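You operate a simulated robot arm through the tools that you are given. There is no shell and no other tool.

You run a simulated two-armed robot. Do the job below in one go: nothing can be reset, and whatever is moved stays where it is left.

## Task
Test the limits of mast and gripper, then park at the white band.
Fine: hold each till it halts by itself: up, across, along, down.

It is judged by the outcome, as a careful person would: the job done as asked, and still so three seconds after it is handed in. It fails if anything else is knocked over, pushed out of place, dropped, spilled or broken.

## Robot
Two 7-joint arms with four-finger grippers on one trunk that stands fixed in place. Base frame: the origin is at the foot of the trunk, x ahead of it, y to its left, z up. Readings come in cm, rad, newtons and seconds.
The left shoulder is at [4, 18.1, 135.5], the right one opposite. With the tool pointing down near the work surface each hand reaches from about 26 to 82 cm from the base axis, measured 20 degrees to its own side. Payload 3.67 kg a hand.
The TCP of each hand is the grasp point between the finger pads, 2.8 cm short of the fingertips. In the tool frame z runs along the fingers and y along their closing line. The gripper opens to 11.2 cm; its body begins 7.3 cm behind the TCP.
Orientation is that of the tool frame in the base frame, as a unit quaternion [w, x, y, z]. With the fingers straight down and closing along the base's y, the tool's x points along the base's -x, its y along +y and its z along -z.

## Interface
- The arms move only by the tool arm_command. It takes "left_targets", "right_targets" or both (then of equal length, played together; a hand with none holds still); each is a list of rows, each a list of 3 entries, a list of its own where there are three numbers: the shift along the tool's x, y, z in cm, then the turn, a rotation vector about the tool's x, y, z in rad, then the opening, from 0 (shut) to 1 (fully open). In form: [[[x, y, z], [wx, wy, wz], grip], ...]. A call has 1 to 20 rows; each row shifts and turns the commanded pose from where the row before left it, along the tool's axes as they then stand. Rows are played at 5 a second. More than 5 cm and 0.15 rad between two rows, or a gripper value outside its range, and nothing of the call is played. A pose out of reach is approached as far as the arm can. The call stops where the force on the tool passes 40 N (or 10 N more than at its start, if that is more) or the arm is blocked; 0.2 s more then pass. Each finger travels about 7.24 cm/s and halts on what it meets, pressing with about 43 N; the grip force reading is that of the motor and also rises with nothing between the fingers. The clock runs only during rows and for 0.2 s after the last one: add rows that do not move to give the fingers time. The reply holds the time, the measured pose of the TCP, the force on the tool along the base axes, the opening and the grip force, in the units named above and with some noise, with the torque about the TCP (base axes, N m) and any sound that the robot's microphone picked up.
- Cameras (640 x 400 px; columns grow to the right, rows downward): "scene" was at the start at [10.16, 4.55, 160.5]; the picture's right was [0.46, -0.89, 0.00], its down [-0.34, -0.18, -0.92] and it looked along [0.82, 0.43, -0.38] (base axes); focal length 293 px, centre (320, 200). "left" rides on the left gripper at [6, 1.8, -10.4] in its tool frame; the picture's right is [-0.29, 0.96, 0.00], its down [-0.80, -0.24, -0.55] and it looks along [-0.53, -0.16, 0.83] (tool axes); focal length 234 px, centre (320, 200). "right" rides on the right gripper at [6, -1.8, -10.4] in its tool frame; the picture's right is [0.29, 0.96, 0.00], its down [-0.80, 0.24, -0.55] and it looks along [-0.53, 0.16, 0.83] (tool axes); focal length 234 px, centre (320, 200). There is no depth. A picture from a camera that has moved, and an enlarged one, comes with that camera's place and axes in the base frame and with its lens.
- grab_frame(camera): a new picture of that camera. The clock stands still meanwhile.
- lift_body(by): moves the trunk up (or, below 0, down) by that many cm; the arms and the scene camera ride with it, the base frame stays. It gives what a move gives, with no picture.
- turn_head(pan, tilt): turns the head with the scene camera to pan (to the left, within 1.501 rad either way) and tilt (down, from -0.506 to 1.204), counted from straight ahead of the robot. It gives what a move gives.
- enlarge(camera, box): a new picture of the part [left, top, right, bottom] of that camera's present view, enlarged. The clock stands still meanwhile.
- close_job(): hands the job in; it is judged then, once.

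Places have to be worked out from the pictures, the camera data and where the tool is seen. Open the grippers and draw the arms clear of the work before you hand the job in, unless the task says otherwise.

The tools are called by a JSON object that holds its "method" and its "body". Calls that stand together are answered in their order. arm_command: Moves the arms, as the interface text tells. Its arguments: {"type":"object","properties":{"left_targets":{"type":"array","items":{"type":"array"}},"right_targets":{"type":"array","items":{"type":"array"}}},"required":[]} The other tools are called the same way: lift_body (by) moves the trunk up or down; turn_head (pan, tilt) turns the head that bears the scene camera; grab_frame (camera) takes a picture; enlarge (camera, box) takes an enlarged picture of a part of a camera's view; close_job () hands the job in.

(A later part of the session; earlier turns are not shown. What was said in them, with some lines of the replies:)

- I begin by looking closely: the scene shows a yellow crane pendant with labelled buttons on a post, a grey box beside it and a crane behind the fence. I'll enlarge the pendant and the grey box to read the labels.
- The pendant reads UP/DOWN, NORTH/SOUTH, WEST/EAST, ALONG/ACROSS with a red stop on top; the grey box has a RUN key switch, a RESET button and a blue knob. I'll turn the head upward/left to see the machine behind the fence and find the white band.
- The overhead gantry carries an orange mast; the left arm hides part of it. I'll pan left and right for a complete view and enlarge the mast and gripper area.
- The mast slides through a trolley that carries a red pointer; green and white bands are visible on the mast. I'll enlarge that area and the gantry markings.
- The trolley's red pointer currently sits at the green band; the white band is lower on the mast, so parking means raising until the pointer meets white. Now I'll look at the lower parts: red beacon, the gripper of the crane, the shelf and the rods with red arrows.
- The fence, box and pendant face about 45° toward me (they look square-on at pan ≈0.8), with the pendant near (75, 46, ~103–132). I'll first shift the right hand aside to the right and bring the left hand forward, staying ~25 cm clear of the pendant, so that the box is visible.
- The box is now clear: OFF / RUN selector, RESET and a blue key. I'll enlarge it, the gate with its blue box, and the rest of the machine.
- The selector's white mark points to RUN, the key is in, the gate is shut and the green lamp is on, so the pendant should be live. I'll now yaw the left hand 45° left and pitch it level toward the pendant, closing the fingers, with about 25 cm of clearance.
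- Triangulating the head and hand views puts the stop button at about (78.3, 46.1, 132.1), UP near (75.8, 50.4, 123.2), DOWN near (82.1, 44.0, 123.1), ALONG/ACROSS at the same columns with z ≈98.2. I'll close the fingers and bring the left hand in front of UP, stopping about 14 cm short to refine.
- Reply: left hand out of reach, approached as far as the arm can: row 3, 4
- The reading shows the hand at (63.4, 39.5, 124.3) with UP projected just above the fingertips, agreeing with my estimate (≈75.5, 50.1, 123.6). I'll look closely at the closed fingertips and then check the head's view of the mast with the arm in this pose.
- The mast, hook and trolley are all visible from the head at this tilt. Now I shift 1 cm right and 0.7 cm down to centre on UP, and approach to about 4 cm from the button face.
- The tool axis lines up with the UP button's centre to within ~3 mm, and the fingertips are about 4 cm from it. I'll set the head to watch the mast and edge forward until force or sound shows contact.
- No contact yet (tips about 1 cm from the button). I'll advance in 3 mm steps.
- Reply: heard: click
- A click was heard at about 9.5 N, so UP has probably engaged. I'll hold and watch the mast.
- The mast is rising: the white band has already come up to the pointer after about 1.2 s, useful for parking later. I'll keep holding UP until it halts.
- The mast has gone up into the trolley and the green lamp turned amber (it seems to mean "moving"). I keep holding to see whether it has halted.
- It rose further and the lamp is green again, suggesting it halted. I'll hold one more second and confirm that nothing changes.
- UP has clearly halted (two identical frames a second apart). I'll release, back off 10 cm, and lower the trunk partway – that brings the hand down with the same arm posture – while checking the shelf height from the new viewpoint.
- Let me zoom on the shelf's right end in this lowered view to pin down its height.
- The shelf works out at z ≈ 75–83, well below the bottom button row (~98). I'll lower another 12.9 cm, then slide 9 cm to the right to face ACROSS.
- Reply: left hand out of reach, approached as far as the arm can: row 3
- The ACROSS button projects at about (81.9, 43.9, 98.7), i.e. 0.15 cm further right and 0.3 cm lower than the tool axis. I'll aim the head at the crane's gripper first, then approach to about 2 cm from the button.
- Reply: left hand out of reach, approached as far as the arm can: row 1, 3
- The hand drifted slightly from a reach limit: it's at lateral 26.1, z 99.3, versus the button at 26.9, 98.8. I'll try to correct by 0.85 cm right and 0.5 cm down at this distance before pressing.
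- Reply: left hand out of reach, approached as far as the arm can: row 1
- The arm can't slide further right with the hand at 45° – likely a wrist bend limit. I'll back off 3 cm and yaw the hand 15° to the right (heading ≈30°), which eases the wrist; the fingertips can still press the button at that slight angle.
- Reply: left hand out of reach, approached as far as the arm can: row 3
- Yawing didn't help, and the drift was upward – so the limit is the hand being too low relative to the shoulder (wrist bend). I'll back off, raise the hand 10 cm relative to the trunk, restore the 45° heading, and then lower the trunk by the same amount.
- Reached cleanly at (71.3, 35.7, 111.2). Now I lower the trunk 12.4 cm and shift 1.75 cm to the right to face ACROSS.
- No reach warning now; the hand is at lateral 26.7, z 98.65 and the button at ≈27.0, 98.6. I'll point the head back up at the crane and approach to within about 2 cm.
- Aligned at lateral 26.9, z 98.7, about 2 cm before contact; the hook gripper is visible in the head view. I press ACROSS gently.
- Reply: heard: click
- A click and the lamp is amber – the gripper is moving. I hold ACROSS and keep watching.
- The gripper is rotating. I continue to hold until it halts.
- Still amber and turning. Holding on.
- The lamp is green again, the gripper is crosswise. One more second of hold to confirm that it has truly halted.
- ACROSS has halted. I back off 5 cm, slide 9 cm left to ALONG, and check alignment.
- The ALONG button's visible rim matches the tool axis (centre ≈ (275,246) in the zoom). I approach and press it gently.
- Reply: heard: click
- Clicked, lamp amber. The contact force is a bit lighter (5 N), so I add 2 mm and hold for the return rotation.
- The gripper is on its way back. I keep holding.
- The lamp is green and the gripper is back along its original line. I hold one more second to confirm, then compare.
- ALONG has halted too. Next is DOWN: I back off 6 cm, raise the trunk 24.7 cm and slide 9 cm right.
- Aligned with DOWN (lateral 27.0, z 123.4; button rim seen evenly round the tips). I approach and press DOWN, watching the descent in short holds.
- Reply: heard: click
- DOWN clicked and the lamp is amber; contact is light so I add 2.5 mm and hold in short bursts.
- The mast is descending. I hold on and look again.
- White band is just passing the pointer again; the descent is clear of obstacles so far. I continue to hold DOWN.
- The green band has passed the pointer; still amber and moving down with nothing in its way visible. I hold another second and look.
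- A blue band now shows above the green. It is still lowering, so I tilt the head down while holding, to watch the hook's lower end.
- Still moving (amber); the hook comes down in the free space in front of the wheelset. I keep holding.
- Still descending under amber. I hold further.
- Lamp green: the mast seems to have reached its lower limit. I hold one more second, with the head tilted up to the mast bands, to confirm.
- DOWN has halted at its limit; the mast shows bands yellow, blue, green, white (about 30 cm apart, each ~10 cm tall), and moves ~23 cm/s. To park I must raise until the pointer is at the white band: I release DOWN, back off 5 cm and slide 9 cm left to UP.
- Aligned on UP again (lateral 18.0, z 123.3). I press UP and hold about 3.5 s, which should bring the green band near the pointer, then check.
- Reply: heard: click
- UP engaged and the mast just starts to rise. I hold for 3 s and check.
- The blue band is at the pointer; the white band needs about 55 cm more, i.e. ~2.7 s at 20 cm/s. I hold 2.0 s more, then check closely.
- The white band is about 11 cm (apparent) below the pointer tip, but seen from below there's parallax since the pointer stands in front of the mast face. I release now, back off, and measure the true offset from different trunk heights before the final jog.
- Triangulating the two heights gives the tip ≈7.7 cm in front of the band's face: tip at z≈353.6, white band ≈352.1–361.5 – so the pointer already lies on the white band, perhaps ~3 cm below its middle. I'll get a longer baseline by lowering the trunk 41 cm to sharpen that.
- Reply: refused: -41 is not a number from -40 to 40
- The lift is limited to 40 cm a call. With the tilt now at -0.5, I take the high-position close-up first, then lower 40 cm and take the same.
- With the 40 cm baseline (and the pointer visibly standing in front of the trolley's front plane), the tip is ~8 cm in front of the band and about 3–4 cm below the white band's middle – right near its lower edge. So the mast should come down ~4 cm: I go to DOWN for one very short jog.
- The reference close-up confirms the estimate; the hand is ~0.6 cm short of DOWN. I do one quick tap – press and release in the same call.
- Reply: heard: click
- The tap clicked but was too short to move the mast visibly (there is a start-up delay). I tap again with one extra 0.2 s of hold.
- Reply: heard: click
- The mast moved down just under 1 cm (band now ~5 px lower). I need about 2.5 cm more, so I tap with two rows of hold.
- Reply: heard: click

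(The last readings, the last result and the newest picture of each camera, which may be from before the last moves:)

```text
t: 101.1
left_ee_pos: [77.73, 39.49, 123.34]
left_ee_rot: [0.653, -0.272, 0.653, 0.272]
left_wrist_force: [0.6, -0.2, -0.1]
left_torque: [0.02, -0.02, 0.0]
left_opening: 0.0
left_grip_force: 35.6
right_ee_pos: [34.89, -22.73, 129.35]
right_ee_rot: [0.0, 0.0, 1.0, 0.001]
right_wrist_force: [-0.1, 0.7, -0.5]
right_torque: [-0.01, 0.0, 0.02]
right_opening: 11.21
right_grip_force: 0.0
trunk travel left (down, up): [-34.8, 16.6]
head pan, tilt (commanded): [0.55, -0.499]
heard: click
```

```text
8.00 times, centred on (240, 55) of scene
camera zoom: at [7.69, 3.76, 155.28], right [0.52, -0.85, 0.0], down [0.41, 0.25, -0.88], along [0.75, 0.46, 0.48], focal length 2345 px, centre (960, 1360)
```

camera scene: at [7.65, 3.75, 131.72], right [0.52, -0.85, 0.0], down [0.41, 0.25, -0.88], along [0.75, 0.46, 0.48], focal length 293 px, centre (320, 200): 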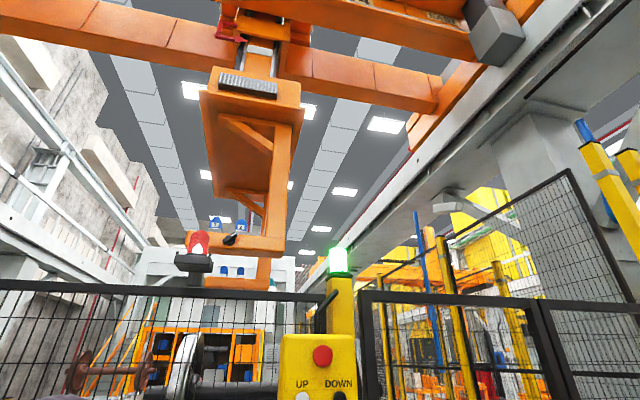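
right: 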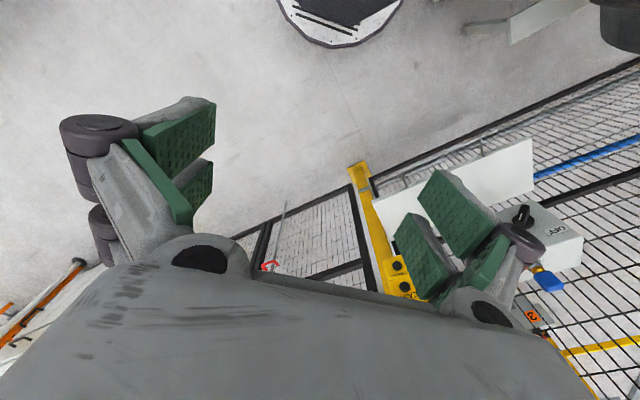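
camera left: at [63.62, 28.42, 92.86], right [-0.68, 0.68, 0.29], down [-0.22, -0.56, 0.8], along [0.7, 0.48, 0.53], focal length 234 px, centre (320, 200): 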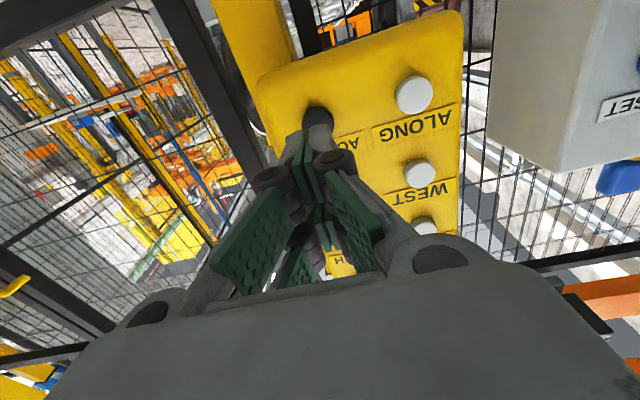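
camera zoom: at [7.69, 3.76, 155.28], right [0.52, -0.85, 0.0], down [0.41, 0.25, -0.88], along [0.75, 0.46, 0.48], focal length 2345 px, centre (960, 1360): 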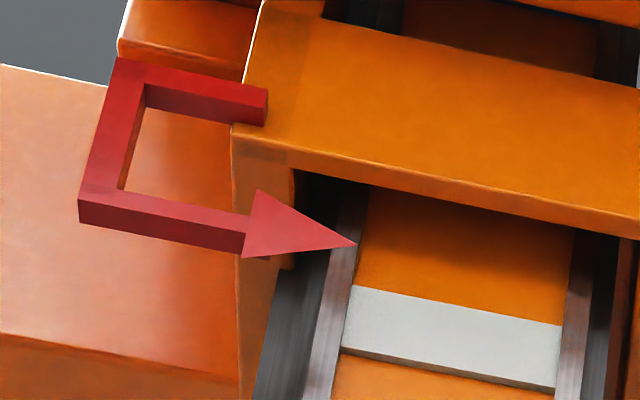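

The white band moved down a total of ~3.8 cm; with the pointer ~8 cm in front of the face the tip now sits within about 1 cm of the white band's middle. I'll draw the left hand back well clear, open it, and then re-verify from high and low viewpoints.

{"method": "arm_command", "body": {"left_targets": [[[0, 0, -4.5], [0, 0, 0], 0], [[0, 0, -4.5], [0, 0, 0], 0], [[0, 0, -4.5], [0, 0, 0], 0], [[0, 0, -4.5], [0, 0, 0], 0], [[0, 0, 0], [0, 0, 0], 0.5], [[0, 0, 0], [0, 0, 0], 1], [[0, 0, 0], [0, 0, 0], 1], [[0, 0, 0], [0, 0, 0], 1]]}}

{"method": "lift_body", "body": {"by": 16.4}}

{"method": "enlarge", "body": {"camera": "scene", "box": [215, 45, 265, 95]}}

{"method": "lift_body", "body": {"by": -40}}

{"method": "enlarge", "body": {"camera": "scene", "box": [220, 15, 270, 65]}}

{"method": "grab_frame", "body": {"camera": "scene"}}

```text
t: 102.9
left_ee_pos: [64.85, 26.91, 123.35]
left_ee_rot: [0.653, -0.271, 0.653, 0.271]
left_wrist_force: [-0.2, -0.3, 0.1]
left_torque: [-0.01, -0.01, -0.01]
left_opening: 11.18
left_grip_force: 0.0
right_ee_pos: [34.94, -22.55, 129.41]
right_ee_rot: [0.0, 0.0, 1.0, 0.001]
right_wrist_force: [-0.7, 0.3, -0.2]
right_torque: [-0.01, -0.02, -0.01]
right_opening: 11.23
right_grip_force: 0.1
trunk travel left (down, up): [-34.8, 16.6]
head pan, tilt (commanded): [0.55, -0.499]
```

```text
t: 104.8
left_ee_pos: [64.74, 26.8, 140.01]
left_ee_rot: [0.654, -0.27, 0.653, 0.271]
left_wrist_force: [0.4, 0.3, -0.2]
left_torque: [0.01, -0.03, 0.02]
left_opening: 11.19
left_grip_force: 0.0
right_ee_pos: [34.94, -22.69, 145.75]
right_ee_rot: [0.0, 0.0, 1.0, 0.001]
right_wrist_force: [-0.1, -0.9, 0.7]
right_torque: [-0.04, 0.01, -0.01]
right_opening: 11.24
right_grip_force: 0.1
trunk travel left (down, up): [-51.2, 0.2]
head pan, tilt (commanded): [0.55, -0.499]
```

```text
8.00 times, centred on (240, 70) of scene
camera zoom: at [7.67, 3.74, 171.71], right [0.52, -0.85, 0.0], down [0.41, 0.25, -0.88], along [0.75, 0.46, 0.48], focal length 2345 px, centre (960, 1240)
```

zoom: 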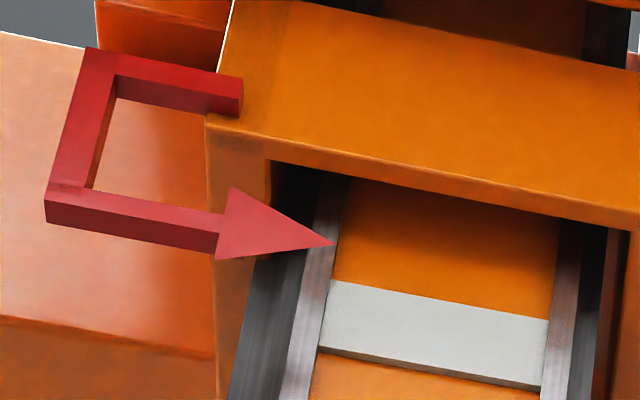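

```text
t: 108.6
left_ee_pos: [64.81, 26.72, 99.94]
left_ee_rot: [0.653, -0.271, 0.653, 0.27]
left_wrist_force: [-0.2, -0.9, 0.6]
left_torque: [0.03, -0.03, -0.01]
left_opening: 11.19
left_grip_force: 0.1
right_ee_pos: [34.88, -22.6, 105.86]
right_ee_rot: [-0.001, 0.001, 1.0, 0.0]
right_wrist_force: [-0.6, -1.3, 0.1]
right_torque: [-0.04, 0.02, -0.04]
right_opening: 11.2
right_grip_force: 0.0
trunk travel left (down, up): [-11.2, 40.2]
head pan, tilt (commanded): [0.55, -0.499]
```

```text
8.00 times, centred on (245, 40) of scene
camera zoom: at [7.65, 3.74, 131.72], right [0.52, -0.85, 0.0], down [0.41, 0.25, -0.88], along [0.75, 0.46, 0.48], focal length 2345 px, centre (920, 1480)
```

zoom: 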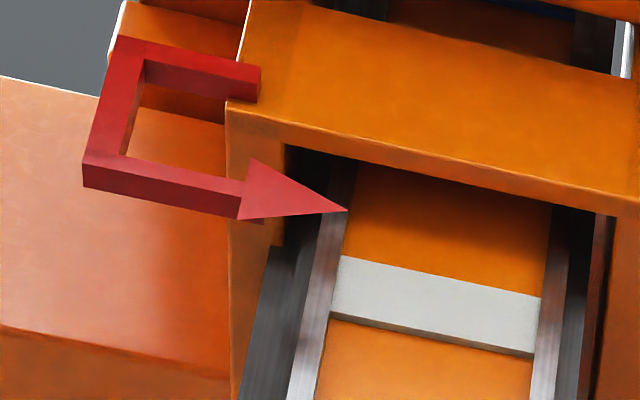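

```text
taken
camera scene: at [7.65, 3.74, 131.72], right [0.52, -0.85, 0.0], down [0.41, 0.25, -0.88], along [0.75, 0.46, 0.48], focal length 293 px, centre (320, 200)
```

scene: 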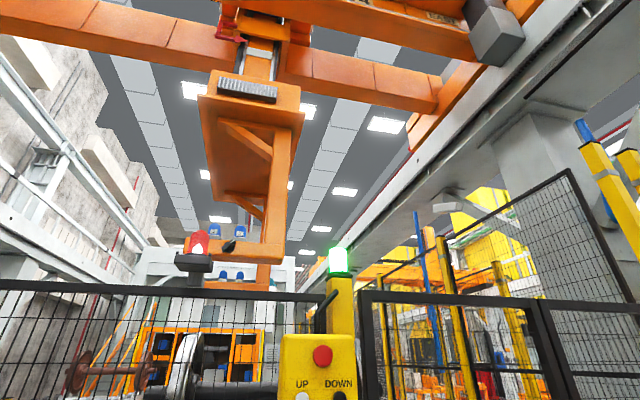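

From both heights the tip works out at −1.4 to +0.2 cm from the white band's middle (band ±4.7 cm), so the mast is parked at white and the lamp is green (standing still). Now I raise the trunk to its original height and fold the left arm back to its starting posture, away from the panel.

{"method": "lift_body", "body": {"by": 36.3}}

{"method": "arm_command", "body": {"left_targets": [[[0, 0, -4], [0, 0, 0], 1], [[0, 0, -2], [0, 0, 0], 1], [[0, 0, 0], [0, 0.1428, 0], 1], [[0, 0, 0], [0, 0.1428, 0], 1], [[0, 0, 0], [0, 0.1428, 0], 1], [[0, 0, 0], [0, 0.1428, 0], 1], [[0, 0, 0], [0, 0.1428, 0], 1], [[0, 0, 0], [0, 0.1428, 0], 1], [[0, 0, 0], [0, 0.1428, 0], 1], [[0, 0, 0], [0, 0.1428, 0], 1], [[0, 0, 0], [0, 0.1428, 0], 1], [[0, 0, 0], [0, 0.1428, 0], 1], [[0, 0, 0], [0, 0.1428, 0], 1]]}}

```text
t: 112.1
left_ee_pos: [64.87, 26.73, 136.45]
left_ee_rot: [0.653, -0.271, 0.653, 0.271]
left_wrist_force: [0.3, 0.2, 0.3]
left_torque: [-0.01, 0.03, -0.02]
left_opening: 11.22
left_grip_force: 0.1
right_ee_pos: [34.92, -22.52, 142.19]
right_ee_rot: [0.001, 0.0, 1.0, 0.001]
right_wrist_force: [-0.4, 1.2, -0.1]
right_torque: [0.01, -0.01, -0.04]
right_opening: 11.19
right_grip_force: 0.0
trunk travel left (down, up): [-47.5, 3.9]
head pan, tilt (commanded): [0.55, -0.499]
```

```text
t: 114.9
left_ee_pos: [60.99, 23.47, 136.45]
left_ee_rot: [-0.002, -0.383, 0.924, -0.001]
left_wrist_force: [0.3, 0.8, 0.1]
left_torque: [0.0, 0.0, 0.03]
left_opening: 11.23
left_grip_force: 0.1
left hand out of reach, approached as far as the arm can: row 2
right_ee_pos: [35.05, -22.55, 142.2]
right_ee_rot: [-0.001, 0.0, 1.0, 0.0]
right_wrist_force: [1.1, -0.1, -0.3]
right_torque: [-0.04, -0.01, 0.04]
right_opening: 11.21
right_grip_force: 0.1
trunk travel left (down, up): [-47.5, 3.9]
head pan, tilt (commanded): [0.55, -0.499]
```

The left hand points down again. I undo the yaw and pull it back toward its starting place.

{"method": "arm_command", "body": {"left_targets": [[[0, 0, 0], [0, 0, 0.1309], 1], [[0, 0, 0], [0, 0, 0.1309], 1], [[0, 0, 0], [0, 0, 0.1309], 1], [[0, 0, 0], [0, 0, 0.1309], 1], [[0, 0, 0], [0, 0, 0.1309], 1], [[0, 0, 0], [0, 0, 0.1309], 1], [[4.6, 0.7, -0.9], [0, 0, 0], 1], [[4.6, 0.7, -0.9], [0, 0, 0], 1], [[4.6, 0.7, -0.9], [0, 0, 0], 1], [[4.6, 0.7, -0.9], [0, 0, 0], 1], [[4.6, 0.7, -0.9], [0, 0, 0], 1], [[4.6, 0.7, -0.9], [0, 0, 0], 1], [[4.6, 0.7, -0.9], [0, 0, 0], 1], [[0, 0, 0], [0, 0, 0], 1]]}}

{"method": "grab_frame", "body": {"camera": "scene"}}

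{"method": "turn_head", "body": {"pan": 0.6, "tilt": 0.4}}

{"method": "grab_frame", "body": {"camera": "scene"}}

```text
t: 117.9
left_ee_pos: [28.78, 28.48, 142.54]
left_ee_rot: [0.0, -0.001, 1.0, 0.0]
left_wrist_force: [-0.2, 0.4, -0.2]
left_torque: [0.01, 0.02, 0.03]
left_opening: 11.18
left_grip_force: 0.1
right_ee_pos: [34.97, -22.69, 142.2]
right_ee_rot: [0.0, 0.0, 1.0, 0.001]
right_wrist_force: [0.7, 0.1, 0.5]
right_torque: [0.01, 0.01, -0.01]
right_opening: 11.2
right_grip_force: 0.1
trunk travel left (down, up): [-47.5, 3.9]
head pan, tilt (commanded): [0.55, -0.499]
```

```text
taken
camera scene: at [7.72, 3.71, 168.11], right [0.52, -0.85, 0.0], down [0.41, 0.25, -0.88], along [0.75, 0.46, 0.48], focal length 293 px, centre (320, 200)
```

scene: 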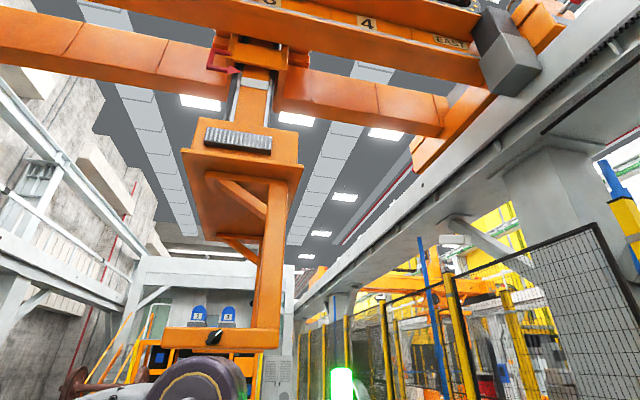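

```text
t: 119.1
left_ee_pos: [28.72, 28.52, 142.62]
left_ee_rot: [0.001, -0.001, 1.0, 0.0]
left_wrist_force: [-0.6, 0.1, -0.8]
left_torque: [0.01, 0.04, 0.02]
left_opening: 11.19
left_grip_force: 0.0
right_ee_pos: [34.81, -22.73, 142.2]
right_ee_rot: [0.001, 0.0, 1.0, 0.001]
right_wrist_force: [0.0, -0.7, -0.2]
right_torque: [-0.01, 0.01, -0.02]
right_opening: 11.21
right_grip_force: 0.2
trunk travel left (down, up): [-47.5, 3.9]
head pan, tilt (commanded): [0.6, 0.4]
```

```text
taken
camera scene: at [9.59, 5.48, 160.41], right [0.57, -0.82, 0.0], down [-0.32, -0.22, -0.92], along [0.76, 0.52, -0.39], focal length 293 px, centre (320, 200)
```

scene: 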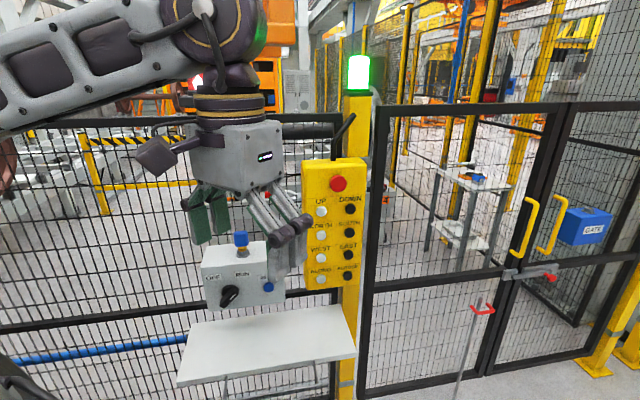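

All limits were run in order (up, across, along, down), each held until it halted. The mast is parked with the pointer on the white band, the lamp is steady green, the panel is untouched otherwise, and both hands are open and clear. I hand the job in.

{"method": "close_job", "body": {}}

```text
The job is handed in.
```

I ran all four limits in the order you gave: up, across, along, then down. I held each button until the movement stopped by itself, then kept holding about a second more to confirm.

The mast is parked with the red pointer on the white band. From the camera views, the pointer sits within about 1.5 cm of the middle of a band roughly 9 cm tall. To get there I raised the mast from the bottom limit, overshot by a few centimetres, and brought it back with short taps on DOWN.

I pressed only UP, ACROSS, ALONG and DOWN. I saw nothing knocked over or moved, and the lamp on the post was green before I handed the job in. Both hands are open and drawn back from the panel.
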